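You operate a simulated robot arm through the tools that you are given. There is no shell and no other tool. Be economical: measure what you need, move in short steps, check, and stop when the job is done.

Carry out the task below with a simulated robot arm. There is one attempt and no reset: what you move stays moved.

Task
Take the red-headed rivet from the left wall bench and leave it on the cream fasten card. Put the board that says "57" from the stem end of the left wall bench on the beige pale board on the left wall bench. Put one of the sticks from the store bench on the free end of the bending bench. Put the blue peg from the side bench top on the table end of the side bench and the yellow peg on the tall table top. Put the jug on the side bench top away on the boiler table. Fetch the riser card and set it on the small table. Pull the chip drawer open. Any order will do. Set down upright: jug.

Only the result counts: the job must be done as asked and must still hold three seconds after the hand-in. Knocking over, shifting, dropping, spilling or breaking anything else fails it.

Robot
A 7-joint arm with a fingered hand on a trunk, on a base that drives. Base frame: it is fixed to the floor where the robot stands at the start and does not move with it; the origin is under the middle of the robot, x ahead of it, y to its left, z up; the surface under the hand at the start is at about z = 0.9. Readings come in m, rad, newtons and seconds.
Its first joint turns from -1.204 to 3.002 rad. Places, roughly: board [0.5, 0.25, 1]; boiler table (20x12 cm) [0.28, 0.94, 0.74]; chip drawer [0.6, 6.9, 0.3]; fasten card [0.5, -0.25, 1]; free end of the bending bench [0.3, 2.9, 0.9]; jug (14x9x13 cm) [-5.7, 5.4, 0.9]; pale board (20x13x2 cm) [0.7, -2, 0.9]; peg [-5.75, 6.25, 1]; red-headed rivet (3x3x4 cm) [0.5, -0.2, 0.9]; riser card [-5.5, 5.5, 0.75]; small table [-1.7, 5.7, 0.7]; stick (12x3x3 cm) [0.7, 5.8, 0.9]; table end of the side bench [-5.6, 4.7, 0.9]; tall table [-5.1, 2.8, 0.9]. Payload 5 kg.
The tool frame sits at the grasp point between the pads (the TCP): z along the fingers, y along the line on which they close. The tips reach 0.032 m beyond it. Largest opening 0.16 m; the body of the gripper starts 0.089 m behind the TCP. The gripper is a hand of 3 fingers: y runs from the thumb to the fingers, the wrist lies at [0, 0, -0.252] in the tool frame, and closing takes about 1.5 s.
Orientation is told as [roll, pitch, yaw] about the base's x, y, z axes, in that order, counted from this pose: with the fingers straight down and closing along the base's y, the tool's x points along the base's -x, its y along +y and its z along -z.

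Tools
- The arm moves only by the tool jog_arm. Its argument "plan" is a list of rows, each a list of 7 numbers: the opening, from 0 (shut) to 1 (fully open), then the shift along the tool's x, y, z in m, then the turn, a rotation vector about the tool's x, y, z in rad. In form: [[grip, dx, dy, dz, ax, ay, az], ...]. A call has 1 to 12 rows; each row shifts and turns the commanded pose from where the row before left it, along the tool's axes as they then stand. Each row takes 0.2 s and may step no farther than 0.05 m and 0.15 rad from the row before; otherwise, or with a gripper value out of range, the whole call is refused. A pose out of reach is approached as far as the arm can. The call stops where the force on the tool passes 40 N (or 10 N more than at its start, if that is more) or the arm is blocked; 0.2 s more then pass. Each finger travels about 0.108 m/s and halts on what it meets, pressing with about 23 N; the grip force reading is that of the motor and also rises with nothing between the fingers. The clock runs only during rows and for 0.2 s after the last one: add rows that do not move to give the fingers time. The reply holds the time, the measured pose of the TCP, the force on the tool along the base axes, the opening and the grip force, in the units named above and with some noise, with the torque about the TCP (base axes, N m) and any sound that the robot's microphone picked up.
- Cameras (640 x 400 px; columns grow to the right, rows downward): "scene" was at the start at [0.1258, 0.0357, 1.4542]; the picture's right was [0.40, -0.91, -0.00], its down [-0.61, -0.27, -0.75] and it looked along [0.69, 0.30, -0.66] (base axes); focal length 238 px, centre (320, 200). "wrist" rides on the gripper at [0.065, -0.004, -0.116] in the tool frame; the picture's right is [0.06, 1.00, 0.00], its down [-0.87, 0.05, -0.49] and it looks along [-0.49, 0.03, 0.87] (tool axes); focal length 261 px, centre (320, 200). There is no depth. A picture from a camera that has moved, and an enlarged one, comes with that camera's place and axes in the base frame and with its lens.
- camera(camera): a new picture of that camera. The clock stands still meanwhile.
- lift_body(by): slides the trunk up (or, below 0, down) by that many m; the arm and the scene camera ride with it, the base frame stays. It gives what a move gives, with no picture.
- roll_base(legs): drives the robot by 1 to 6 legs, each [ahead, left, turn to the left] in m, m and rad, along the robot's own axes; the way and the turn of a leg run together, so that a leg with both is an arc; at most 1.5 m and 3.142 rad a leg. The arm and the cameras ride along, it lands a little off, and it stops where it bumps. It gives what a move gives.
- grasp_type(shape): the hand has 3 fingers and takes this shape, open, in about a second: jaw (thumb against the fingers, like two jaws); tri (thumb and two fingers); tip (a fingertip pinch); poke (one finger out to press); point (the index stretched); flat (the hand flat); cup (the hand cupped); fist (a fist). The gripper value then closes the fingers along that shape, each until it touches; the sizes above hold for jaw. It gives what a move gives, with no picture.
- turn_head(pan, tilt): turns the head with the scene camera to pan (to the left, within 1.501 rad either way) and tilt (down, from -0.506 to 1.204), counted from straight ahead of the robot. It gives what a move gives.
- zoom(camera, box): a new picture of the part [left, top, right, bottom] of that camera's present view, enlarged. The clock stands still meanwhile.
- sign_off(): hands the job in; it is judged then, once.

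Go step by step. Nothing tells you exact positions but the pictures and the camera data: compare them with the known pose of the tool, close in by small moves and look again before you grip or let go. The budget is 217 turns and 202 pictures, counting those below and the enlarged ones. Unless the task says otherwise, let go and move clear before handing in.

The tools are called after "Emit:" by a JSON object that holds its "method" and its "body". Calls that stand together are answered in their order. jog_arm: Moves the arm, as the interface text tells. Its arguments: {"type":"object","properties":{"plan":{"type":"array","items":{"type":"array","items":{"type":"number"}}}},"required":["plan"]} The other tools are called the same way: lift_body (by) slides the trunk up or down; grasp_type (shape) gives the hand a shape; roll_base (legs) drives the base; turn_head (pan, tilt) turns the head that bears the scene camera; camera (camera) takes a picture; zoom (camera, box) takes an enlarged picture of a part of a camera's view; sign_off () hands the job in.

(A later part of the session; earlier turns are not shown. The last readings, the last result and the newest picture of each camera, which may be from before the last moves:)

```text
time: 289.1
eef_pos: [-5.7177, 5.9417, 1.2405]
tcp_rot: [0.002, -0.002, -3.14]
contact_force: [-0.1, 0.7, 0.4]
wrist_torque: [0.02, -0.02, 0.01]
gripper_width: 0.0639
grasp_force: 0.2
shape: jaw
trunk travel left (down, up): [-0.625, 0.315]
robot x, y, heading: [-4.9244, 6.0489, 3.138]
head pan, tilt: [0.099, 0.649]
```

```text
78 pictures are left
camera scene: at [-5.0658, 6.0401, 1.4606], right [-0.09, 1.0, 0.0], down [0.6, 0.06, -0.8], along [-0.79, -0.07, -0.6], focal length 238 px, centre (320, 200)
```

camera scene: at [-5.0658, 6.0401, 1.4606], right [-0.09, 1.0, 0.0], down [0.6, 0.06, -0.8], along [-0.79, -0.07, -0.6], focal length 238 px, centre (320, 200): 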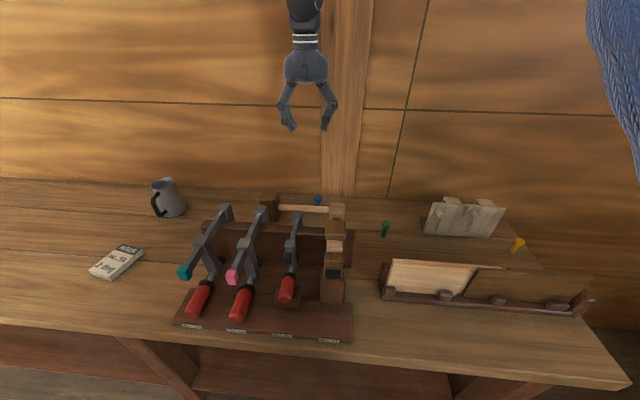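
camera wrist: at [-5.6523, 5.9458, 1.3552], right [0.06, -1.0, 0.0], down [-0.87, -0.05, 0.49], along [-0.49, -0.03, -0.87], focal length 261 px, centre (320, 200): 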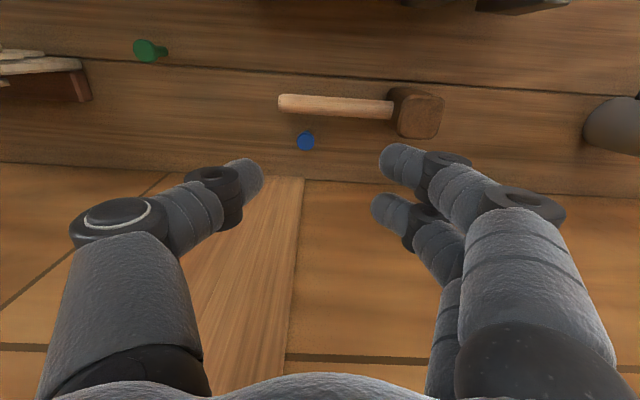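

Emit:
{"method": "jog_arm", "body": {"plan": [[0.35, -0.035, -0.0105, 0.02, 0, 0, 0], [0.35, -0.035, -0.0105, 0.03, 0, 0, 0], [0.35, 0, 0, 0.05, 0, 0, 0], [0.35, 0, 0, 0.05, 0, 0, 0], [0.35, 0, 0, 0.05, 0, 0, 0], [0.35, 0, 0, 0.04, 0, 0, 0], [0.35, 0, 0, 0, 0, 0, 0]]}}

Emit:
{"method": "camera", "body": {"camera": "wrist"}}

Emit:
{"method": "zoom", "body": {"camera": "scene", "box": [240, 120, 400, 240]}}

```text
time: 290.8
eef_pos: [-5.788, 5.9632, 0.9992]
tcp_rot: [0.003, -0.003, 3.142]
contact_force: [0.2, 0.7, -0.4]
wrist_torque: [0.03, -0.03, 0.0]
gripper_width: 0.0565
grasp_force: 0.1
shape: jaw
trunk travel left (down, up): [-0.625, 0.315]
robot x, y, heading: [-4.9271, 6.0487, 3.131]
head pan, tilt: [0.099, 0.649]
```

```text
77 pictures are left
camera wrist: at [-5.7225, 5.9666, 1.1143], right [0.06, -1.0, 0.0], down [-0.87, -0.05, 0.49], along [-0.49, -0.03, -0.87], focal length 261 px, centre (320, 200)
```

wrist: 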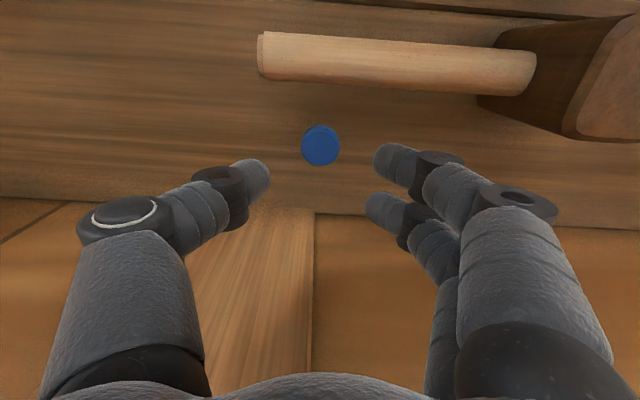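

```text
3.33 times, centred on (320, 180) of scene
camera zoom: at [-5.065, 6.0416, 1.4607], right [-0.09, 1.0, 0.0], down [0.6, 0.06, -0.8], along [-0.79, -0.08, -0.6], focal length 794 px, centre (320, 267)
```

zoom: 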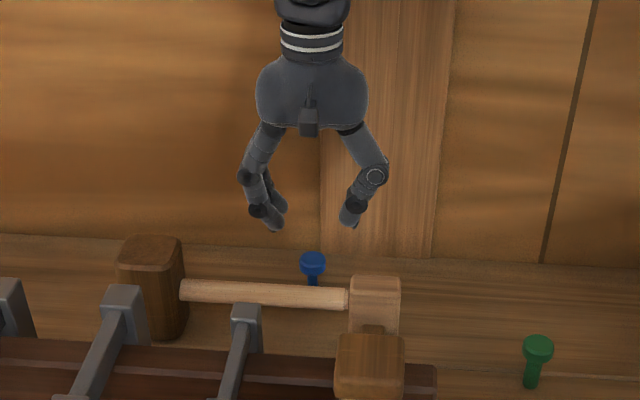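

Emit:
{"method": "jog_arm", "body": {"plan": [[0.35, 0, 0, 0.03, 0, 0, 0], [0.35, 0, 0, 0.03, 0, 0, 0], [0.35, 0, 0, 0.01, 0, 0, 0], [0.35, 0, 0, 0, 0, 0, 0]]}}

Emit:
{"method": "camera", "body": {"camera": "wrist"}}

Emit:
{"method": "zoom", "body": {"camera": "scene", "box": [260, 140, 380, 230]}}

```text
time: 291.8
eef_pos: [-5.7878, 5.9629, 0.9301]
tcp_rot: [0.002, -0.002, 3.14]
contact_force: [0.3, -0.4, -0.5]
wrist_torque: [-0.05, -0.02, -0.03]
gripper_width: 0.0567
grasp_force: 0.1
shape: jaw
trunk travel left (down, up): [-0.625, 0.315]
robot x, y, heading: [-4.9273, 6.0485, 3.136]
head pan, tilt: [0.099, 0.649]
```

```text
75 pictures are left
camera wrist: at [-5.7229, 5.9671, 1.0437], right [0.06, -1.0, 0.0], down [-0.87, -0.05, 0.49], along [-0.49, -0.03, -0.87], focal length 261 px, centre (320, 200)
```

wrist: 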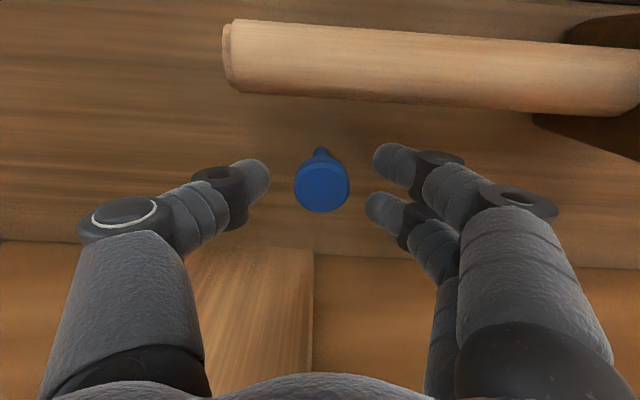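

```text
4.44 times, centred on (320, 185) of scene
camera zoom: at [-5.0658, 6.0418, 1.4606], right [-0.09, 1.0, 0.0], down [0.6, 0.06, -0.8], along [-0.79, -0.08, -0.6], focal length 1059 px, centre (320, 267)
```

zoom: 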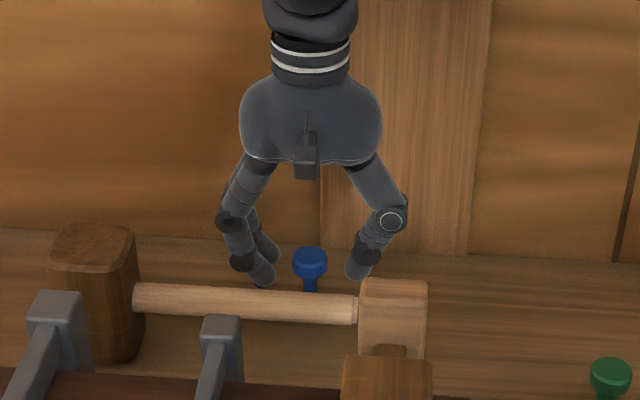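

Emit:
{"method": "jog_arm", "body": {"plan": [[0.35, 0, 0, 0.018, 0, 0, 0], [0.35, 0, 0, 0.015, 0, 0, 0], [0.25, 0, 0, 0, 0, 0, 0], [0.15, 0, 0, 0, 0, 0, 0], [0.05, 0, 0, 0, 0, 0, 0], [0, 0, 0, 0, 0, 0, 0], [0, 0, 0, 0, 0, 0, 0], [0, 0, 0, 0, 0, 0, 0]]}}

Emit:
{"method": "camera", "body": {"camera": "wrist"}}

```text
time: 293.6
eef_pos: [-5.788, 5.9626, 0.8952]
tcp_rot: [0.002, -0.003, 3.143]
contact_force: [-1.0, 0.6, 0.3]
wrist_torque: [0.0, -0.01, -0.02]
gripper_width: 0.0
grasp_force: 23.0
shape: jaw
trunk travel left (down, up): [-0.625, 0.315]
robot x, y, heading: [-4.9315, 6.0498, 3.136]
head pan, tilt: [0.099, 0.649]
```

```text
73 pictures are left
camera wrist: at [-5.723, 5.9668, 1.0106], right [0.06, -1.0, 0.0], down [-0.87, -0.05, 0.49], along [-0.49, -0.03, -0.87], focal length 261 px, centre (320, 200)
```

wrist: 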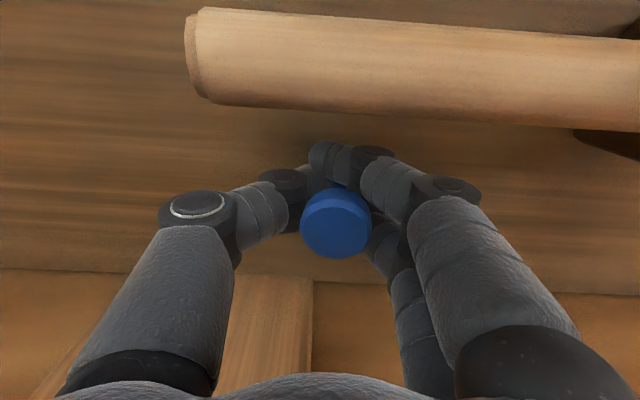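

The peg is caught under its head. I lift it, retract, and drive along to the bench's table end.

Emit:
{"method": "jog_arm", "body": {"plan": [[0, 0, 0, -0.02, 0, 0, 0], [0, 0, 0, -0.04, 0, 0, 0], [0, 0, 0, -0.05, 0, 0, 0], [0, 0, 0, -0.05, 0, 0, 0], [0, 0, 0, -0.05, 0, 0, 0], [0, 0, 0, -0.05, 0, 0, 0], [0, 0, 0, -0.05, 0, 0, 0], [0, 0, 0, 0, 0, 0, 0]]}}

Emit:
{"method": "roll_base", "body": {"legs": [[-0.02, 1.1, 0.005]]}}

Emit:
{"method": "camera", "body": {"camera": "wrist"}}

Emit:
{"method": "camera", "body": {"camera": "scene"}}

```text
time: 295.4
eef_pos: [-5.7916, 5.9639, 1.2039]
tcp_rot: [0.005, 0.0, 3.142]
contact_force: [0.7, 0.1, 0.4]
wrist_torque: [-0.02, -0.01, 0.02]
gripper_width: 0.0
grasp_force: 23.1
shape: jaw
trunk travel left (down, up): [-0.625, 0.315]
robot x, y, heading: [-4.9239, 6.052, 3.136]
head pan, tilt: [0.099, 0.649]
```

```text
time: 301.0
eef_pos: [-5.7795, 4.8734, 1.205]
tcp_rot: [0.002, -0.002, 3.132]
contact_force: [-0.3, -0.1, -0.7]
wrist_torque: [0.02, 0.0, 0.0]
gripper_width: 0.0002
grasp_force: 23.5
shape: jaw
trunk travel left (down, up): [-0.625, 0.315]
robot x, y, heading: [-4.9168, 4.9528, 3.129]
head pan, tilt: [0.099, 0.649]
```

```text
72 pictures are left
camera wrist: at [-5.7141, 4.8766, 1.3198], right [0.05, -1.0, 0.0], down [-0.87, -0.05, 0.49], along [-0.49, -0.03, -0.87], focal length 261 px, centre (320, 200)
```

wrist: 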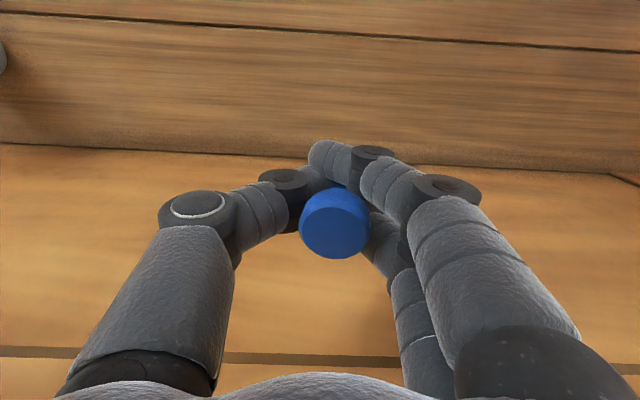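

```text
71 pictures are left
camera scene: at [-5.0556, 4.9459, 1.4606], right [-0.09, 1.0, 0.0], down [0.6, 0.05, -0.8], along [-0.79, -0.07, -0.6], focal length 238 px, centre (320, 200)
```

scene: 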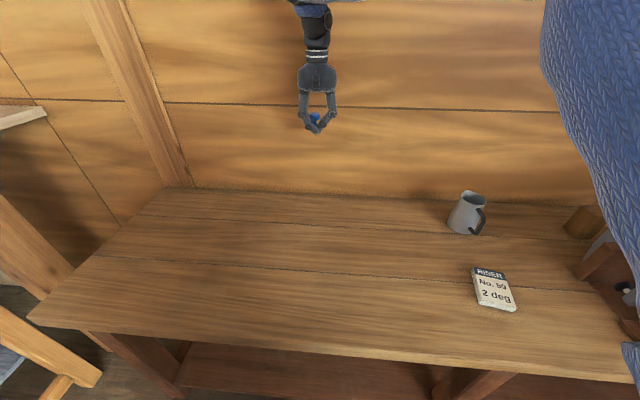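

The table end is clear. I move to about (-5.6, 4.70) and lower.

Emit:
{"method": "jog_arm", "body": {"plan": [[0, 0.036, 0.034, 0, 0, 0, 0], [0, 0.036, 0.034, 0, 0, 0, 0], [0, 0.036, 0.034, 0, 0, 0, 0], [0, 0.036, 0.034, 0, 0, 0, 0], [0, 0.036, 0.034, 0, 0, 0, 0], [0, 0, 0, 0.05, 0, 0, 0], [0, 0, 0, 0.05, 0, 0, 0], [0, 0, 0, 0.05, 0, 0, 0], [0, 0, 0, 0.05, 0, 0, 0], [0, 0, 0, 0.05, 0, 0, 0], [0, 0, 0, 0.04, 0, 0, 0], [0, 0, 0, 0, 0, 0, 0]]}}

Emit:
{"method": "jog_arm", "body": {"plan": [[0, 0, 0, 0.006, 0, 0, 0], [0, 0, 0, 0.005, 0, 0, 0], [0, 0, 0, 0, 0, 0, 0]]}}

Emit:
{"method": "zoom", "body": {"camera": "scene", "box": [210, 170, 330, 280]}}

```text
time: 303.6
eef_pos: [-5.6007, 4.7004, 0.9167]
tcp_rot: [0.004, -0.001, 3.133]
contact_force: [-0.2, 0.4, 0.6]
wrist_torque: [-0.04, 0.0, 0.02]
gripper_width: 0.0
grasp_force: 23.6
shape: jaw
trunk travel left (down, up): [-0.625, 0.315]
robot x, y, heading: [-4.9204, 4.9499, 3.133]
head pan, tilt: [0.099, 0.649]
```

```text
time: 304.4
eef_pos: [-5.6012, 4.7013, 0.9052]
tcp_rot: [0.002, -0.001, 3.134]
contact_force: [-0.4, 0.1, 0.4]
wrist_torque: [0.05, -0.01, -0.03]
gripper_width: 0.0
grasp_force: 23.5
shape: jaw
trunk travel left (down, up): [-0.625, 0.315]
robot x, y, heading: [-4.9166, 4.9491, 3.127]
head pan, tilt: [0.099, 0.649]
```

```text
3.64 times, centred on (270, 225) of scene
camera zoom: at [-5.0554, 4.9463, 1.4606], right [-0.09, 1.0, 0.0], down [0.6, 0.05, -0.8], along [-0.79, -0.07, -0.6], focal length 866 px, centre (502, 109)
```

zoom: 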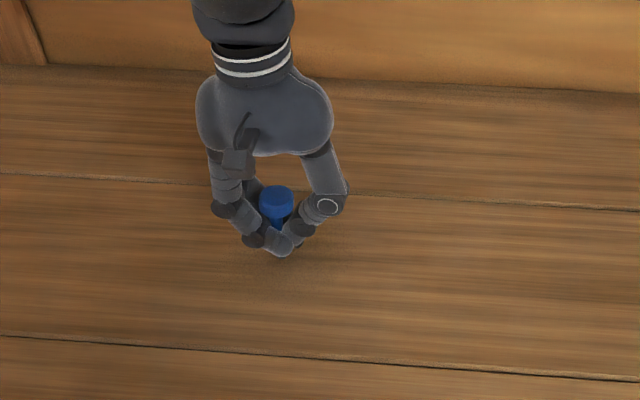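

Emit:
{"method": "jog_arm", "body": {"plan": [[0, 0, 0, 0.004, 0, 0, 0], [0, 0, 0, 0, 0, 0, 0]]}}

Emit:
{"method": "jog_arm", "body": {"plan": [[0, 0, 0, 0.003, 0, 0, 0], [0, 0, 0, 0, 0, 0, 0]]}}

Emit:
{"method": "jog_arm", "body": {"plan": [[0, 0, 0, 0.002, 0, 0, 0], [0, 0, 0, 0, 0, 0, 0]]}}

Emit:
{"method": "jog_arm", "body": {"plan": [[0, 0, 0, 0.002, 0, 0, 0], [0, 0, 0, 0, 0, 0, 0]]}}

```text
time: 305.0
eef_pos: [-5.603, 4.7023, 0.9003]
tcp_rot: [0.0, -0.001, 3.132]
contact_force: [0.6, -0.3, -0.1]
wrist_torque: [0.0, 0.02, 0.0]
gripper_width: 0.0
grasp_force: 23.6
shape: jaw
trunk travel left (down, up): [-0.625, 0.315]
robot x, y, heading: [-4.9179, 4.9513, 3.125]
head pan, tilt: [0.099, 0.649]
```

```text
time: 305.6
eef_pos: [-5.6022, 4.7012, 0.8969]
tcp_rot: [0.002, -0.001, 3.133]
contact_force: [0.2, -0.5, -0.1]
wrist_torque: [-0.03, 0.0, -0.01]
gripper_width: 0.0
grasp_force: 23.4
shape: jaw
trunk travel left (down, up): [-0.625, 0.315]
robot x, y, heading: [-4.9208, 4.9554, 3.133]
head pan, tilt: [0.099, 0.649]
```

```text
time: 306.2
eef_pos: [-5.6009, 4.7002, 0.8939]
tcp_rot: [0.001, -0.001, 3.133]
contact_force: [-0.4, -0.1, 0.8]
wrist_torque: [0.0, 0.01, 0.03]
gripper_width: 0.0001
grasp_force: 23.0
shape: jaw
trunk travel left (down, up): [-0.625, 0.315]
robot x, y, heading: [-4.9192, 4.9504, 3.129]
head pan, tilt: [0.099, 0.649]
```

```text
time: 306.8
eef_pos: [-5.6011, 4.7022, 0.8933]
tcp_rot: [0.002, -0.001, 3.131]
contact_force: [0.2, -0.3, 0.1]
wrist_torque: [0.0, 0.01, 0.0]
gripper_width: 0.0
grasp_force: 22.8
shape: jaw
trunk travel left (down, up): [-0.625, 0.315]
robot x, y, heading: [-4.9175, 4.9517, 3.126]
head pan, tilt: [0.099, 0.649]
```

Emit:
{"method": "jog_arm", "body": {"plan": [[0, 0, 0, 0.002, 0, 0, 0], [0, 0, 0, 0, 0, 0, 0]]}}

Emit:
{"method": "zoom", "body": {"camera": "scene", "box": [240, 200, 320, 260]}}

Emit:
{"method": "jog_arm", "body": {"plan": [[0, 0, 0, 0.002, 0, 0, 0], [0, 0, 0, 0, 0, 0, 0]]}}

```text
time: 307.4
eef_pos: [-5.6015, 4.7022, 0.8916]
tcp_rot: [0.003, -0.005, 3.133]
contact_force: [-2.4, 2.1, 11.2]
wrist_torque: [0.09, 0.04, 0.0]
gripper_width: 0.0
grasp_force: 22.6
shape: jaw
trunk travel left (down, up): [-0.625, 0.315]
robot x, y, heading: [-4.916, 4.9504, 3.128]
head pan, tilt: [0.099, 0.649]
```

```text
6.67 times, centred on (280, 230) of scene
camera zoom: at [-5.0548, 4.9468, 1.4608], right [-0.09, 1.0, 0.0], down [0.6, 0.05, -0.8], along [-0.79, -0.07, -0.6], focal length 1588 px, centre (587, 0)
```

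zoom: 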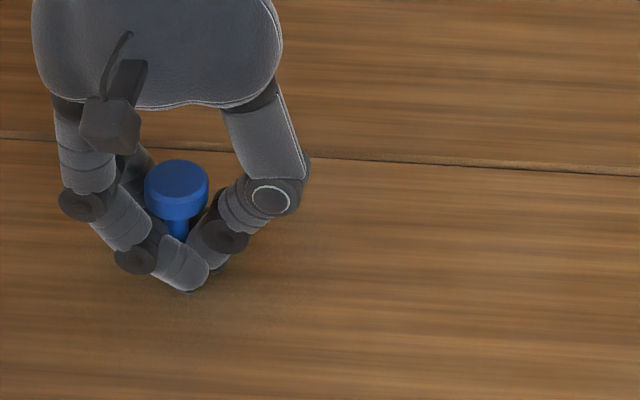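

```text
time: 308.0
eef_pos: [-5.6026, 4.7016, 0.8918]
tcp_rot: [0.006, -0.006, 3.13]
contact_force: [-6.4, 3.7, 38.3]
wrist_torque: [0.23, 0.08, 0.02]
gripper_width: 0.0
grasp_force: 22.7
shape: jaw
trunk travel left (down, up): [-0.625, 0.315]
robot x, y, heading: [-4.9171, 4.9524, 3.128]
head pan, tilt: [0.099, 0.649]
```

Contact with the bench; I ease back and open very slowly.

Emit:
{"method": "jog_arm", "body": {"plan": [[0, 0, 0, -0.0025, 0, 0, 0], [0, 0, 0, 0, 0, 0, 0], [0.015, 0, 0, 0, 0, 0, 0], [0.03, 0, 0, 0, 0, 0, 0], [0.045, 0, 0, 0, 0, 0, 0], [0.06, 0, 0, 0, 0, 0, 0], [0.08, 0, 0, 0, 0, 0, 0], [0.1, 0, 0, 0, 0, 0, 0], [0.13, 0, 0, 0, 0, 0, 0], [0.17, 0, 0, 0, 0, 0, 0], [0.22, 0, 0, 0, 0, 0, 0]]}}

Emit:
{"method": "camera", "body": {"camera": "wrist"}}

```text
time: 310.4
eef_pos: [-5.6006, 4.7018, 0.8918]
tcp_rot: [0.004, -0.002, 3.133]
contact_force: [-0.4, 1.3, 15.2]
wrist_torque: [0.03, -0.04, -0.01]
gripper_width: 0.0317
grasp_force: 0.0
shape: jaw
trunk travel left (down, up): [-0.625, 0.315]
robot x, y, heading: [-4.9197, 4.9552, 3.126]
head pan, tilt: [0.099, 0.649]
```

```text
68 pictures are left
camera wrist: at [-5.5356, 4.7049, 1.0069], right [0.05, -1.0, 0.0], down [-0.87, -0.04, 0.49], along [-0.49, -0.03, -0.87], focal length 261 px, centre (320, 200)
```

wrist: 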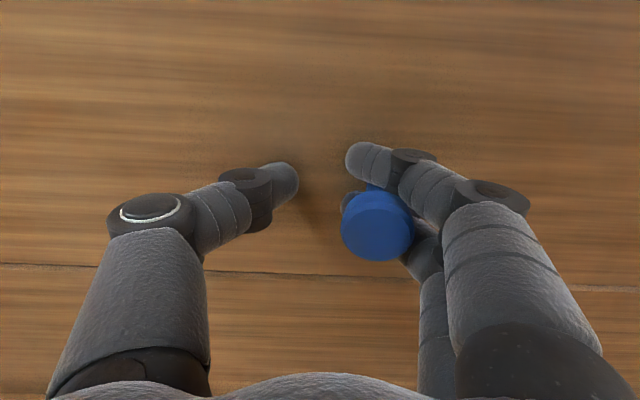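

Emit:
{"method": "jog_arm", "body": {"plan": [[0.22, 0, 0, -0.0015, 0, 0, 0], [0.25, 0, 0, 0, 0, 0, 0], [0.28, 0, 0, 0, 0, 0, 0], [0.31, 0, 0, 0, 0, 0, 0], [0.34, 0, 0, 0, 0, 0, 0], [0.34, 0, 0, 0, 0, 0, 0]]}}

Emit:
{"method": "camera", "body": {"camera": "wrist"}}

Emit:
{"method": "zoom", "body": {"camera": "scene", "box": [220, 190, 320, 270]}}

```text
time: 311.8
eef_pos: [-5.6015, 4.7018, 0.8936]
tcp_rot: [0.002, -0.001, 3.133]
contact_force: [0.3, 1.4, 5.7]
wrist_torque: [0.0, -0.01, -0.04]
gripper_width: 0.052
grasp_force: 0.1
shape: jaw
trunk travel left (down, up): [-0.625, 0.315]
robot x, y, heading: [-4.9173, 4.9535, 3.128]
head pan, tilt: [0.099, 0.649]
```

```text
67 pictures are left
camera wrist: at [-5.5362, 4.7052, 1.0081], right [0.05, -1.0, 0.0], down [-0.87, -0.05, 0.49], along [-0.49, -0.03, -0.87], focal length 261 px, centre (320, 200)
```

wrist: 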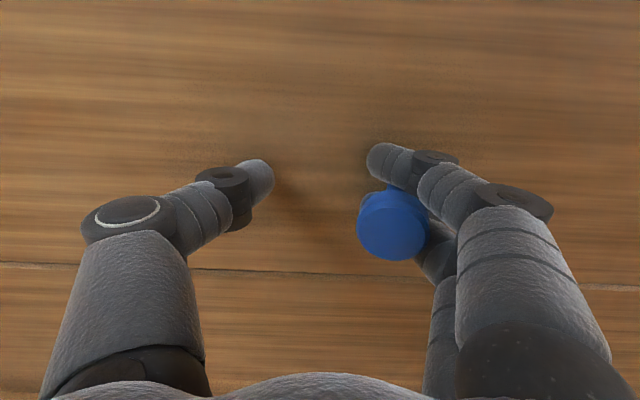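

```text
5.00 times, centred on (270, 230) of scene
camera zoom: at [-5.0552, 4.9465, 1.4606], right [-0.09, 1.0, 0.0], down [0.6, 0.05, -0.8], along [-0.79, -0.07, -0.6], focal length 1191 px, centre (570, 50)
```

zoom: 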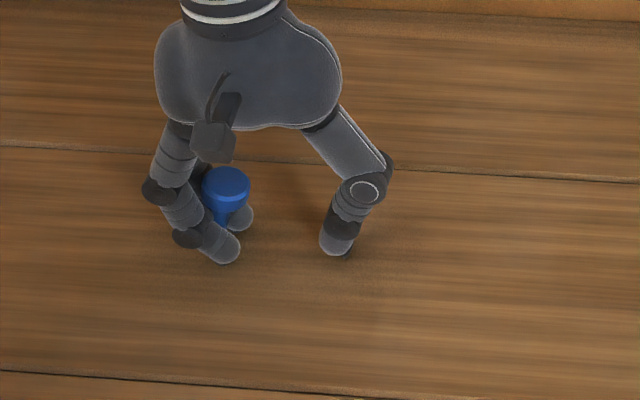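

The peg is upright but snug between the two fingers. I wiggle the hand slightly while opening to let it slip out.

Emit:
{"method": "jog_arm", "body": {"plan": [[0.36, 0, 0, -0.001, 0, 0, 0.05], [0.38, 0, 0, 0, 0, 0, -0.1], [0.4, 0, 0, 0, 0, 0, 0.1], [0.42, 0, 0, 0, 0, 0, -0.1], [0.44, 0, 0, 0, 0, 0, 0.1], [0.46, 0, 0, 0, 0, 0, -0.05], [0.46, 0, 0, 0, 0, 0, 0]]}}

Emit:
{"method": "camera", "body": {"camera": "wrist"}}

```text
time: 313.4
eef_pos: [-5.601, 4.7013, 0.8943]
tcp_rot: [0.002, -0.002, 3.132]
contact_force: [0.8, 1.3, 0.6]
wrist_torque: [-0.01, 0.01, 0.0]
gripper_width: 0.0729
grasp_force: 0.1
shape: jaw
trunk travel left (down, up): [-0.625, 0.315]
robot x, y, heading: [-4.9182, 4.9465, 3.126]
head pan, tilt: [0.099, 0.649]
```

```text
65 pictures are left
camera wrist: at [-5.5362, 4.7049, 1.0092], right [0.05, -1.0, 0.0], down [-0.87, -0.05, 0.49], along [-0.49, -0.03, -0.87], focal length 261 px, centre (320, 200)
```

wrist: 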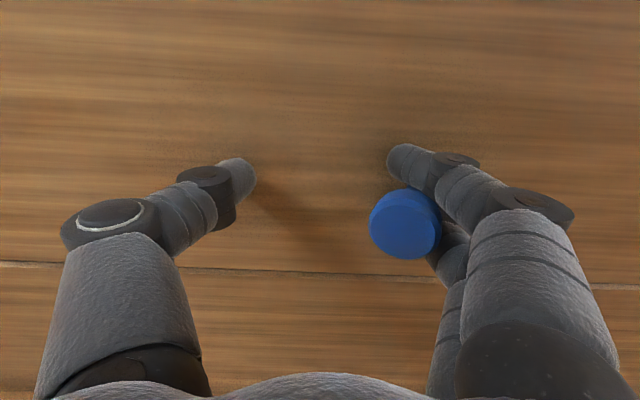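

Emit:
{"method": "jog_arm", "body": {"plan": [[0.48, 0, 0, 0, 0, 0, 0.05], [0.51, 0, 0, 0, 0, 0, -0.1], [0.54, 0, 0, 0, 0, 0, 0.1], [0.57, 0, 0, 0, 0, 0, -0.1], [0.6, 0, 0, 0, 0, 0, 0.1], [0.63, 0, 0, 0, 0, 0, -0.1], [0.66, 0, 0, 0, 0, 0, 0.1], [0.69, 0, 0, 0, 0, 0, -0.05], [0.69, 0, 0, 0, 0, 0, 0]]}}

Emit:
{"method": "camera", "body": {"camera": "wrist"}}

```text
time: 315.4
eef_pos: [-5.6014, 4.7014, 0.8933]
tcp_rot: [0.002, -0.002, 3.133]
contact_force: [-0.7, -0.4, 0.3]
wrist_torque: [-0.01, -0.01, 0.0]
gripper_width: 0.11
grasp_force: 0.1
shape: jaw
trunk travel left (down, up): [-0.625, 0.315]
robot x, y, heading: [-4.9205, 4.9516, 3.127]
head pan, tilt: [0.099, 0.649]
```

```text
64 pictures are left
camera wrist: at [-5.5364, 4.7047, 1.0096], right [0.05, -1.0, 0.0], down [-0.87, -0.05, 0.49], along [-0.49, -0.03, -0.87], focal length 261 px, centre (320, 200)
```

wrist: 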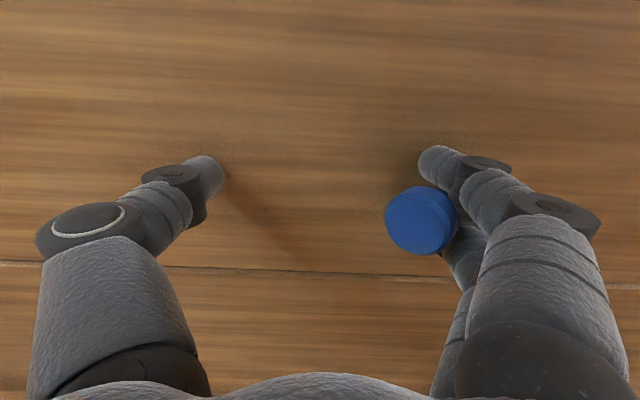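

Emit:
{"method": "jog_arm", "body": {"plan": [[0.72, 0, 0, 0, 0, 0, 0.05], [0.75, 0, 0, 0, 0, 0, -0.1], [0.78, 0, 0, 0, 0, 0, 0.1], [0.81, 0, 0, 0, 0, 0, -0.1], [0.84, 0, 0, 0, 0, 0, 0.1], [0.87, 0, 0, 0, 0, 0, -0.1], [0.9, 0, 0, 0, 0, 0, 0.1], [0.93, 0, 0, 0, 0, 0, -0.1], [0.96, 0, 0, 0, 0, 0, 0.1], [1.0, 0, 0, 0, 0, 0, -0.05], [1.0, 0, 0, 0, 0, 0, 0]]}}

Emit:
{"method": "camera", "body": {"camera": "wrist"}}

Emit:
{"method": "zoom", "body": {"camera": "scene", "box": [200, 180, 330, 280]}}

```text
time: 317.8
eef_pos: [-5.6018, 4.701, 0.8928]
tcp_rot: [0.001, -0.001, 3.134]
contact_force: [-0.5, 0.3, 0.0]
wrist_torque: [0.01, 0.04, 0.01]
gripper_width: 0.1599
grasp_force: 0.0
shape: jaw
trunk travel left (down, up): [-0.625, 0.315]
robot x, y, heading: [-4.9179, 4.9533, 3.124]
head pan, tilt: [0.099, 0.649]
```

```text
63 pictures are left
camera wrist: at [-5.5361, 4.7042, 1.0086], right [0.05, -1.0, 0.0], down [-0.87, -0.05, 0.49], along [-0.49, -0.03, -0.87], focal length 261 px, centre (320, 200)
```

wrist: 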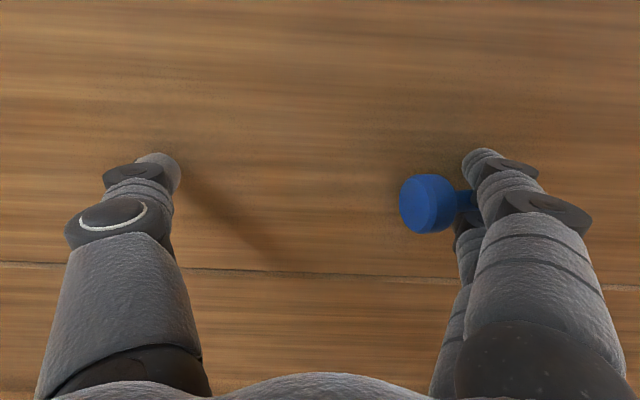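

```text
4.00 times, centred on (265, 230) of scene
camera zoom: at [-5.0556, 4.9463, 1.4606], right [-0.09, 1.0, 0.0], down [0.6, 0.05, -0.8], along [-0.79, -0.07, -0.6], focal length 953 px, centre (540, 80)
```

zoom: 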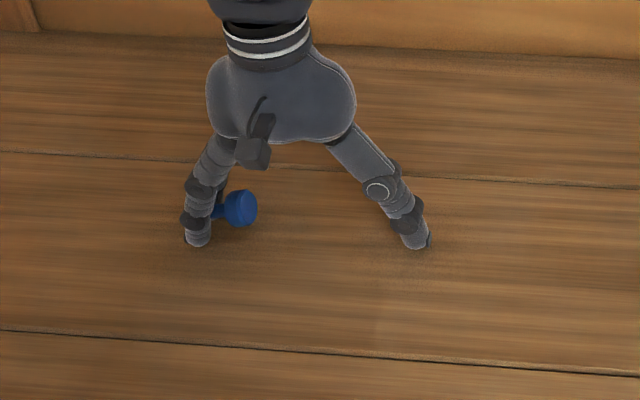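

The peg tilted with the splaying fingers. I close back partway so that it stands again, then slide the fingers off with constant opening.

Emit:
{"method": "jog_arm", "body": {"plan": [[0.9, 0, 0, 0, 0, 0, 0], [0.8, 0, 0, 0, 0, 0, 0], [0.7, 0, 0, 0, 0, 0, 0], [0.6, 0, 0, 0, 0, 0, 0], [0.52, 0, 0, 0, 0, 0, 0], [0.45, 0, 0, 0, 0, 0, 0], [0.4, 0, 0, 0, 0, 0, 0], [0.4, 0, 0, 0, 0, 0, 0]]}}

Emit:
{"method": "camera", "body": {"camera": "wrist"}}

Emit:
{"method": "zoom", "body": {"camera": "scene", "box": [200, 180, 330, 280]}}

```text
time: 319.6
eef_pos: [-5.6024, 4.7001, 0.8936]
tcp_rot: [0.0, -0.003, 3.133]
contact_force: [0.0, -0.6, 0.9]
wrist_torque: [-0.03, -0.03, 0.0]
gripper_width: 0.0648
grasp_force: 0.0
shape: jaw
trunk travel left (down, up): [-0.625, 0.315]
robot x, y, heading: [-4.919, 4.952, 3.124]
head pan, tilt: [0.099, 0.649]
```

```text
61 pictures are left
camera wrist: at [-5.536, 4.7041, 1.0087], right [0.05, -1.0, 0.0], down [-0.87, -0.05, 0.49], along [-0.49, -0.03, -0.87], focal length 261 px, centre (320, 200)
```

wrist: 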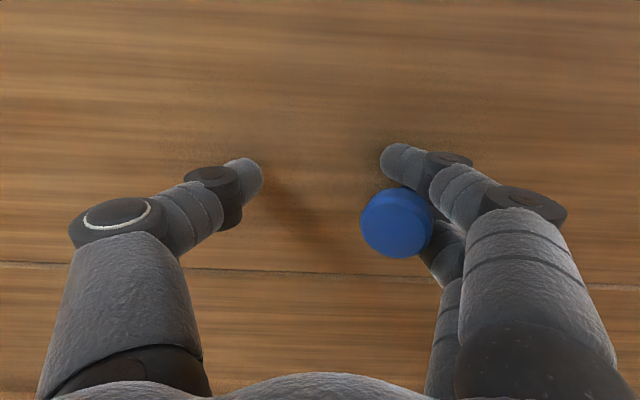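

```text
4.00 times, centred on (265, 230) of scene
camera zoom: at [-5.0555, 4.9463, 1.4606], right [-0.09, 1.0, 0.0], down [0.6, 0.05, -0.8], along [-0.79, -0.07, -0.6], focal length 953 px, centre (540, 80)
```

zoom: 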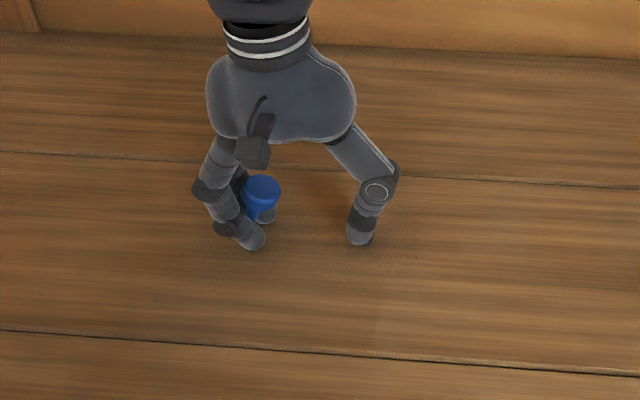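

Emit:
{"method": "jog_arm", "body": {"plan": [[0.4, 0, 0.006, 0, 0, 0, 0.06], [0.4, 0, 0.006, 0, 0, 0, -0.12], [0.4, 0, 0.006, 0, 0, 0, 0.12], [0.4, 0, 0.006, 0, 0, 0, -0.12], [0.4, 0, 0.006, 0, 0, 0, 0.12], [0.4, 0, 0.006, 0, 0, 0, -0.12], [0.4, 0, 0.006, 0, 0, 0, 0.06], [0.4, 0, 0, 0, 0, 0, 0]]}}

Emit:
{"method": "camera", "body": {"camera": "wrist"}}

```text
time: 321.4
eef_pos: [-5.6019, 4.6584, 0.8943]
tcp_rot: [0.001, -0.002, 3.132]
contact_force: [0.7, -1.1, -1.1]
wrist_torque: [-0.01, -0.03, 0.0]
gripper_width: 0.0643
grasp_force: 0.1
shape: jaw
trunk travel left (down, up): [-0.625, 0.315]
robot x, y, heading: [-4.9174, 4.9511, 3.133]
head pan, tilt: [0.099, 0.649]
```

```text
59 pictures are left
camera wrist: at [-5.5366, 4.6625, 1.0091], right [0.05, -1.0, 0.0], down [-0.87, -0.04, 0.49], along [-0.49, -0.03, -0.87], focal length 261 px, centre (320, 200)
```

wrist: 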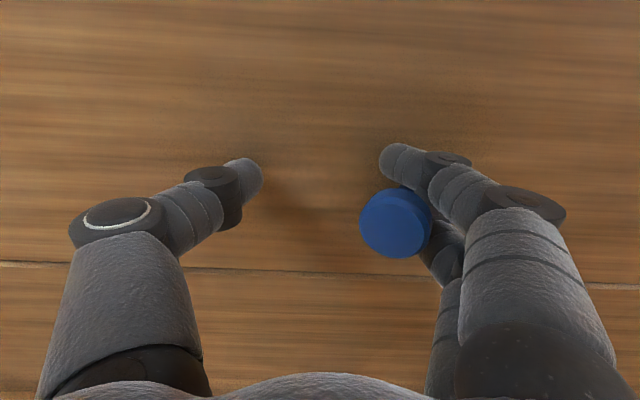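

Emit:
{"method": "jog_arm", "body": {"plan": [[0.4, 0, 0, 0.002, 0, 0, 0], [0.4, 0, 0, 0.002, 0, 0, 0], [0.4, 0, 0, 0, 0, 0, 0]]}}

Emit:
{"method": "jog_arm", "body": {"plan": [[0.4, 0, 0.006, 0, 0, 0, 0.06], [0.4, 0, 0.006, 0, 0, 0, -0.12], [0.4, 0, 0.006, 0, 0, 0, 0.12], [0.4, 0, 0.006, 0, 0, 0, -0.06], [0.4, 0, 0, 0, 0, 0, 0]]}}

Emit:
{"method": "camera", "body": {"camera": "wrist"}}

```text
time: 322.2
eef_pos: [-5.6015, 4.6585, 0.8933]
tcp_rot: [0.004, -0.003, 3.13]
contact_force: [-8.0, -2.4, 28.5]
wrist_torque: [-0.24, 0.19, 0.06]
gripper_width: 0.0653
grasp_force: 0.0
shape: jaw
trunk travel left (down, up): [-0.625, 0.315]
robot x, y, heading: [-4.9188, 4.9531, 3.126]
head pan, tilt: [0.099, 0.649]
```

```text
time: 323.4
eef_pos: [-5.601, 4.6345, 0.8891]
tcp_rot: [0.003, -0.001, 3.132]
contact_force: [4.9, -0.7, 9.3]
wrist_torque: [0.08, -0.14, -0.02]
gripper_width: 0.0019
grasp_force: 23.2
shape: jaw
trunk travel left (down, up): [-0.625, 0.315]
robot x, y, heading: [-4.9198, 4.951, 3.13]
head pan, tilt: [0.099, 0.649]
```

```text
58 pictures are left
camera wrist: at [-5.536, 4.6382, 1.0047], right [0.05, -1.0, 0.0], down [-0.87, -0.05, 0.49], along [-0.49, -0.03, -0.87], focal length 261 px, centre (320, 200)
```

wrist: 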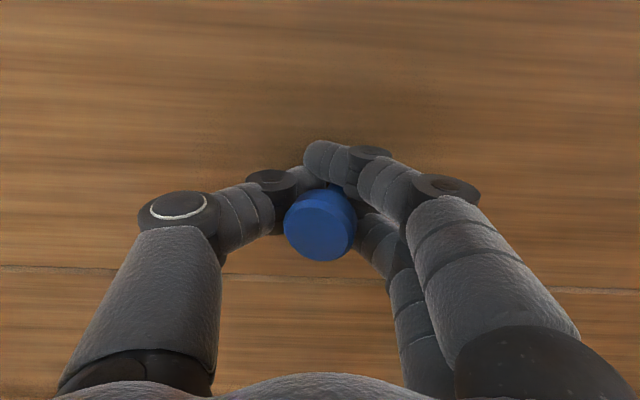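

Emit:
{"method": "jog_arm", "body": {"plan": [[0.1, 0, 0, 0, 0, 0, 0], [0.2, 0, 0, 0, 0, 0, 0], [0.3, 0, 0, 0, 0, 0, 0], [0.3, 0, 0, 0, 0, 0, 0]]}}

Emit:
{"method": "camera", "body": {"camera": "wrist"}}

Emit:
{"method": "zoom", "body": {"camera": "scene", "box": [180, 180, 310, 280]}}

```text
time: 324.4
eef_pos: [-5.6016, 4.6365, 0.8919]
tcp_rot: [0.002, -0.003, 3.134]
contact_force: [-1.6, 0.5, 24.1]
wrist_torque: [0.03, 0.04, 0.02]
gripper_width: 0.0435
grasp_force: 0.0
shape: jaw
trunk travel left (down, up): [-0.625, 0.315]
robot x, y, heading: [-4.9192, 4.9522, 3.128]
head pan, tilt: [0.099, 0.649]
```

```text
57 pictures are left
camera wrist: at [-5.5363, 4.6389, 1.0067], right [0.05, -1.0, 0.0], down [-0.87, -0.04, 0.49], along [-0.49, -0.03, -0.87], focal length 261 px, centre (320, 200)
```

wrist: 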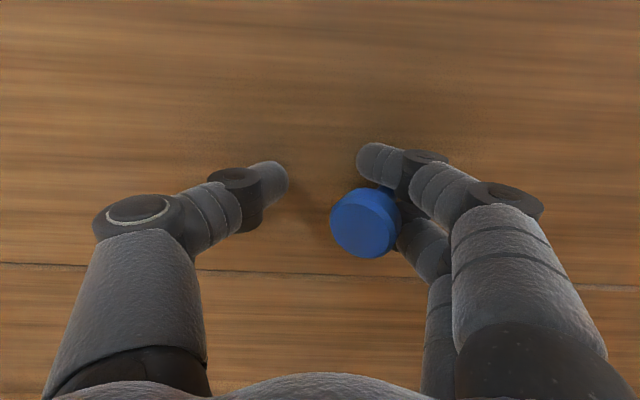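

```text
4.00 times, centred on (245, 230) of scene
camera zoom: at [-5.0541, 4.947, 1.4609], right [-0.09, 1.0, 0.0], down [0.6, 0.05, -0.8], along [-0.79, -0.07, -0.6], focal length 953 px, centre (620, 80)
```

zoom: 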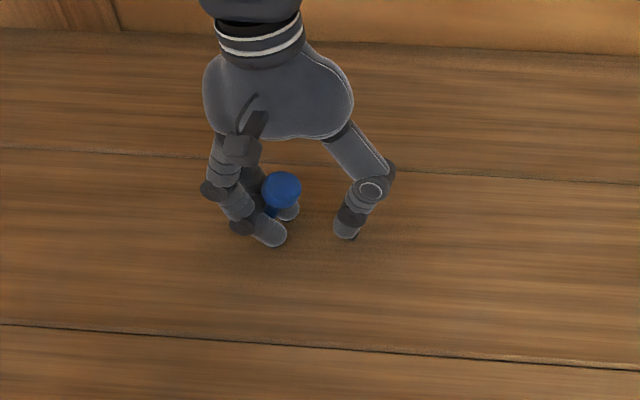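

I'll slip the fingers away briskly; the bench is wide here so the peg can only settle on it.

Emit:
{"method": "jog_arm", "body": {"plan": [[0.45, 0, 0.02, -0.001, 0, 0, 0], [0.6, 0, 0.05, 0, 0, 0, 0], [0.6, 0, 0.05, 0, 0, 0, 0], [0.6, 0, 0, 0, 0, 0, 0]]}}

Emit:
{"method": "camera", "body": {"camera": "wrist"}}

Emit:
{"method": "zoom", "body": {"camera": "scene", "box": [150, 180, 310, 280]}}

```text
time: 325.4
eef_pos: [-5.6031, 4.5259, 0.8929]
tcp_rot: [0.002, -0.001, 3.13]
contact_force: [0.1, 4.6, 11.9]
wrist_torque: [-0.5, -0.02, -0.01]
gripper_width: 0.0921
grasp_force: 0.1
shape: jaw
out of reach, approached as far as the arm can: row 3
trunk travel left (down, up): [-0.625, 0.315]
robot x, y, heading: [-4.9169, 4.9536, 3.124]
head pan, tilt: [0.099, 0.649]
```

```text
55 pictures are left
camera wrist: at [-5.5376, 4.5283, 1.0079], right [0.05, -1.0, 0.0], down [-0.87, -0.04, 0.49], along [-0.49, -0.03, -0.87], focal length 261 px, centre (320, 200)
```

wrist: 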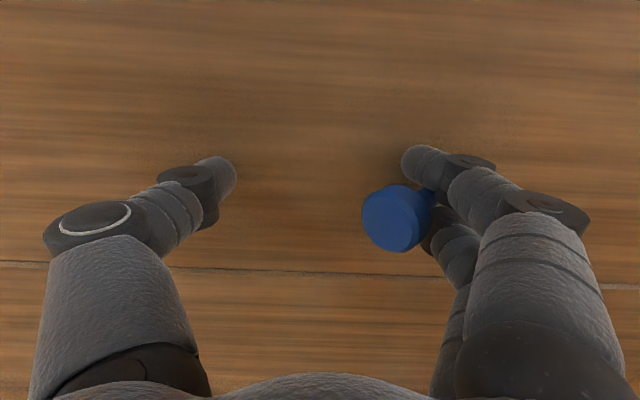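

```text
4.00 times, centred on (230, 230) of scene
camera zoom: at [-5.0548, 4.9471, 1.4606], right [-0.09, 1.0, 0.0], down [0.6, 0.05, -0.8], along [-0.79, -0.07, -0.6], focal length 953 px, centre (680, 80)
```

zoom: 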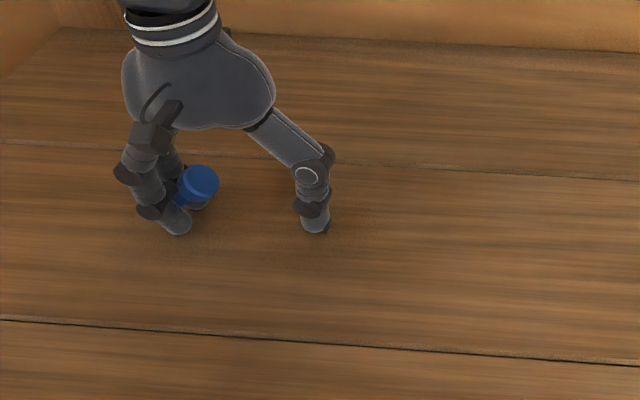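

Emit:
{"method": "jog_arm", "body": {"plan": [[0.4, 0, 0, -0.01, 0, 0, 0], [0.35, 0, -0.045, 0, 0, 0, 0], [0.35, 0, -0.045, 0, 0, 0, 0], [0.35, 0, -0.045, 0, 0, 0, 0], [0.35, 0, 0, 0.008, 0, 0, 0], [0.35, 0, 0, 0.003, 0, 0, 0], [0.35, 0, 0, 0.002, 0, 0, 0], [0.35, 0, 0, 0, 0, 0, 0]]}}

Emit:
{"method": "jog_arm", "body": {"plan": [[0.35, 0, 0.006, 0.0, 0, 0, 0.06], [0.35, 0, 0.006, 0, 0, 0, -0.12], [0.35, 0, 0.006, 0, 0, 0, 0.12], [0.35, 0, 0.006, 0, 0, 0, -0.06]]}}

Emit:
{"method": "camera", "body": {"camera": "wrist"}}

```text
time: 327.2
eef_pos: [-5.6015, 4.6608, 0.8882]
tcp_rot: [0.005, -0.002, 3.134]
contact_force: [2.2, -3.3, 18.0]
wrist_torque: [-0.11, -0.09, 0.0]
gripper_width: 0.0046
grasp_force: 22.8
shape: jaw
trunk travel left (down, up): [-0.625, 0.315]
robot x, y, heading: [-4.916, 4.9525, 3.131]
head pan, tilt: [0.099, 0.649]
```

```text
time: 328.2
eef_pos: [-5.6025, 4.637, 0.8891]
tcp_rot: [0.003, -0.002, 3.133]
contact_force: [2.0, 5.3, 17.4]
wrist_torque: [0.25, -0.09, 0.08]
gripper_width: 0.0038
grasp_force: 22.8
shape: jaw
trunk travel left (down, up): [-0.625, 0.315]
robot x, y, heading: [-4.9187, 4.9505, 3.13]
head pan, tilt: [0.099, 0.649]
```

```text
53 pictures are left
camera wrist: at [-5.536, 4.6407, 1.0041], right [0.05, -1.0, 0.0], down [-0.87, -0.04, 0.49], along [-0.49, -0.03, -0.87], focal length 261 px, centre (320, 200)
```

wrist: 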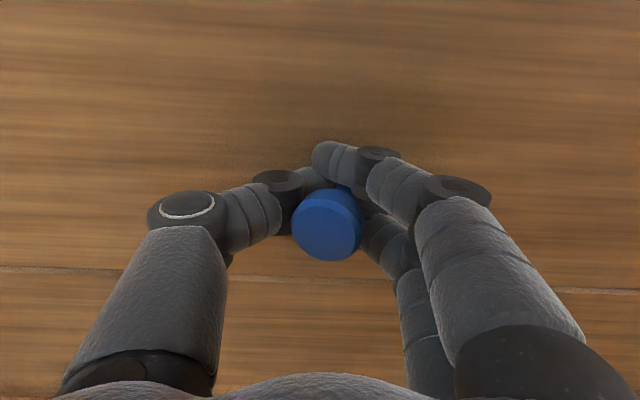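

A plain opening carries the peg with the finger pair. I'll try the "tri" shape, which should spread those two fingers.

Emit:
{"method": "jog_arm", "body": {"plan": [[0.05, 0, 0, -0.001, 0, 0, 0], [0.1, 0, 0, -0.001, 0, 0, 0], [0.15, 0, 0, 0, 0, 0, 0], [0.2, 0, 0, 0, 0, 0, 0], [0.25, 0, 0, 0, 0, 0, 0]]}}

Emit:
{"method": "grasp_type", "body": {"shape": "tri"}}

Emit:
{"method": "camera", "body": {"camera": "wrist"}}

```text
time: 329.4
eef_pos: [-5.6005, 4.6371, 0.8917]
tcp_rot: [0.004, -0.004, 3.133]
contact_force: [0.8, 0.0, 17.9]
wrist_torque: [0.02, -0.01, 0.0]
gripper_width: 0.036
grasp_force: 0.1
shape: jaw
trunk travel left (down, up): [-0.625, 0.315]
robot x, y, heading: [-4.9156, 4.953, 3.13]
head pan, tilt: [0.099, 0.649]
```

```text
time: 330.3
eef_pos: [-5.601, 4.6345, 0.8972]
tcp_rot: [0.007, -0.009, 3.133]
contact_force: [-18.2, -26.7, 89.6]
wrist_torque: [2.83, 0.27, 0.67]
gripper_width: 0.1539
grasp_force: 0.2
shape: tri
trunk travel left (down, up): [-0.625, 0.315]
robot x, y, heading: [-4.9179, 4.9493, 3.129]
head pan, tilt: [0.099, 0.649]
```

```text
52 pictures are left
camera wrist: at [-5.5346, 4.6381, 1.0118], right [0.05, -1.0, 0.01], down [-0.87, -0.04, 0.5], along [-0.5, -0.03, -0.87], focal length 261 px, centre (320, 200)
```

wrist: 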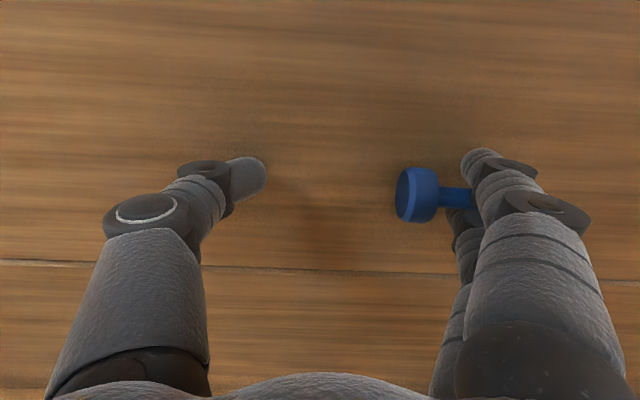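

Emit:
{"method": "jog_arm", "body": {"plan": [[1, 0, 0, -0.005, 0, 0, 0], [1, 0, 0, -0.005, 0, 0, 0], [1, 0, 0, 0, 0, 0, 0]]}}

Emit:
{"method": "camera", "body": {"camera": "wrist"}}

Emit:
{"method": "zoom", "body": {"camera": "scene", "box": [170, 180, 310, 280]}}

```text
time: 331.1
eef_pos: [-5.6016, 4.6377, 0.8991]
tcp_rot: [0.0, 0.001, 3.133]
contact_force: [-0.5, 0.4, -0.1]
wrist_torque: [0.03, -0.01, -0.02]
gripper_width: 0.1604
grasp_force: 0.0
shape: tri
trunk travel left (down, up): [-0.625, 0.315]
robot x, y, heading: [-4.9164, 4.9511, 3.13]
head pan, tilt: [0.099, 0.649]
```

```text
51 pictures are left
camera wrist: at [-5.5361, 4.6398, 1.0146], right [0.05, -1.0, 0.0], down [-0.87, -0.05, 0.49], along [-0.49, -0.03, -0.87], focal length 261 px, centre (320, 200)
```

wrist: 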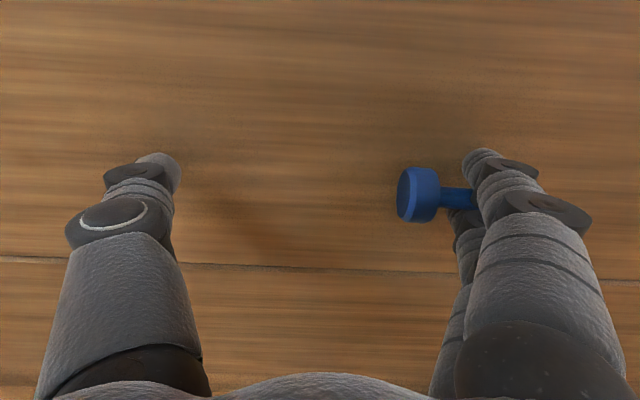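

```text
4.00 times, centred on (240, 230) of scene
camera zoom: at [-5.0551, 4.9463, 1.4602], right [-0.09, 1.0, 0.0], down [0.6, 0.05, -0.8], along [-0.79, -0.07, -0.6], focal length 953 px, centre (640, 80)
```

zoom: 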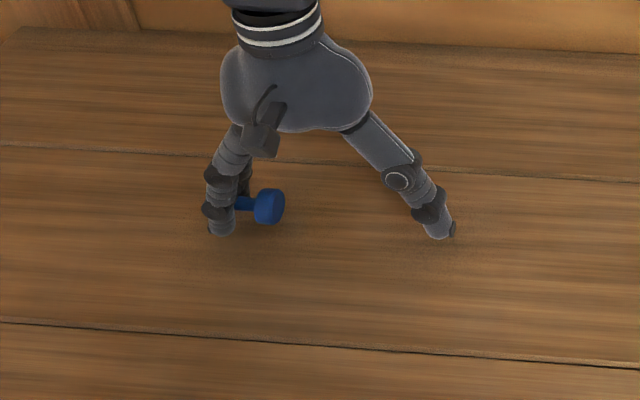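

Emit:
{"method": "grasp_type", "body": {"shape": "point"}}

Emit:
{"method": "camera", "body": {"camera": "wrist"}}

Emit:
{"method": "zoom", "body": {"camera": "scene", "box": [170, 180, 310, 280]}}

```text
time: 332.0
eef_pos: [-5.6016, 4.6378, 0.902]
tcp_rot: [0.001, -0.003, 3.133]
contact_force: [4.3, 1.0, 11.0]
wrist_torque: [0.11, -0.12, -0.01]
gripper_width: 0.0002
grasp_force: 0.1
shape: point
trunk travel left (down, up): [-0.625, 0.315]
robot x, y, heading: [-4.9156, 4.9524, 3.136]
head pan, tilt: [0.099, 0.649]
```

```text
49 pictures are left
camera wrist: at [-5.5361, 4.6396, 1.0165], right [0.05, -1.0, 0.0], down [-0.87, -0.04, 0.49], along [-0.49, -0.03, -0.87], focal length 261 px, centre (320, 200)
```

wrist: 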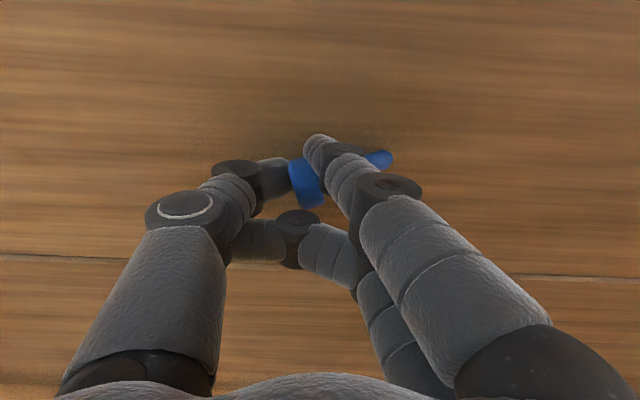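

```text
4.00 times, centred on (240, 230) of scene
camera zoom: at [-5.0546, 4.9469, 1.4607], right [-0.09, 1.0, 0.0], down [0.6, 0.05, -0.8], along [-0.79, -0.07, -0.6], focal length 953 px, centre (640, 80)
```

zoom: 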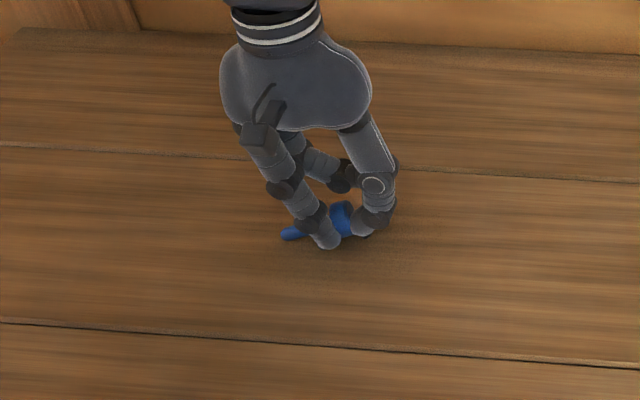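

The wedge is broken: the peg lies on the bench. I lift straight up and check.

Emit:
{"method": "jog_arm", "body": {"plan": [[0, 0, 0, -0.005, 0, 0, 0], [0, 0, 0, -0.02, 0, 0, 0], [0, 0, 0, -0.05, 0, 0, 0], [0, 0, 0, -0.05, 0, 0, 0], [0, 0, 0, -0.05, 0, 0, 0], [0, 0, 0, -0.05, 0, 0, 0]]}}

Emit:
{"method": "camera", "body": {"camera": "wrist"}}

Emit:
{"method": "camera", "body": {"camera": "scene"}}

```text
time: 333.4
eef_pos: [-5.5999, 4.6365, 1.1269]
tcp_rot: [0.004, -0.002, 3.133]
contact_force: [0.0, 0.0, 0.8]
wrist_torque: [0.02, 0.02, -0.02]
gripper_width: 0.0001
grasp_force: 0.0
shape: point
trunk travel left (down, up): [-0.625, 0.315]
robot x, y, heading: [-4.9197, 4.9514, 3.126]
head pan, tilt: [0.099, 0.649]
```

```text
47 pictures are left
camera wrist: at [-5.5339, 4.6397, 1.2414], right [0.05, -1.0, 0.0], down [-0.87, -0.05, 0.49], along [-0.49, -0.03, -0.87], focal length 261 px, centre (320, 200)
```

wrist: 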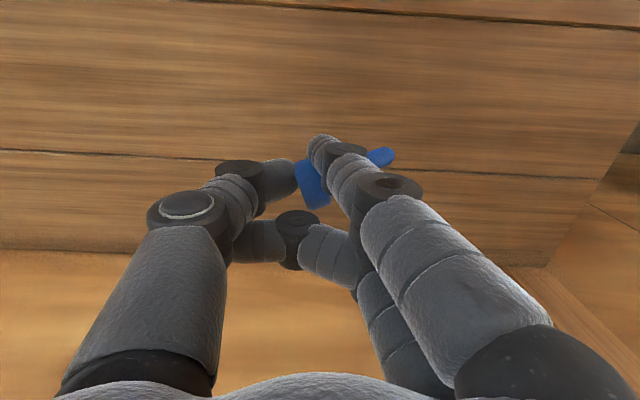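

```text
46 pictures are left
camera scene: at [-5.0537, 4.9464, 1.4607], right [-0.09, 1.0, 0.0], down [0.6, 0.05, -0.8], along [-0.79, -0.07, -0.6], focal length 238 px, centre (320, 200)
```

scene: 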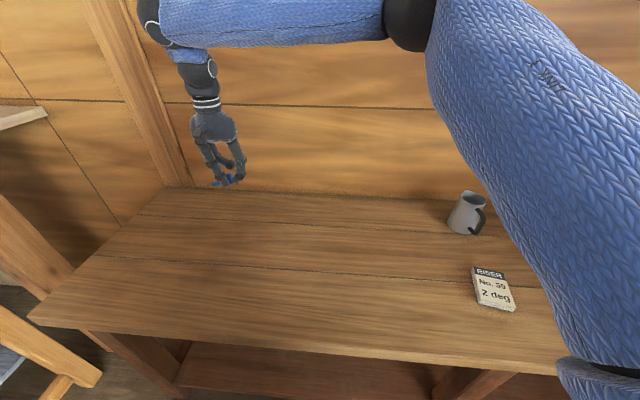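

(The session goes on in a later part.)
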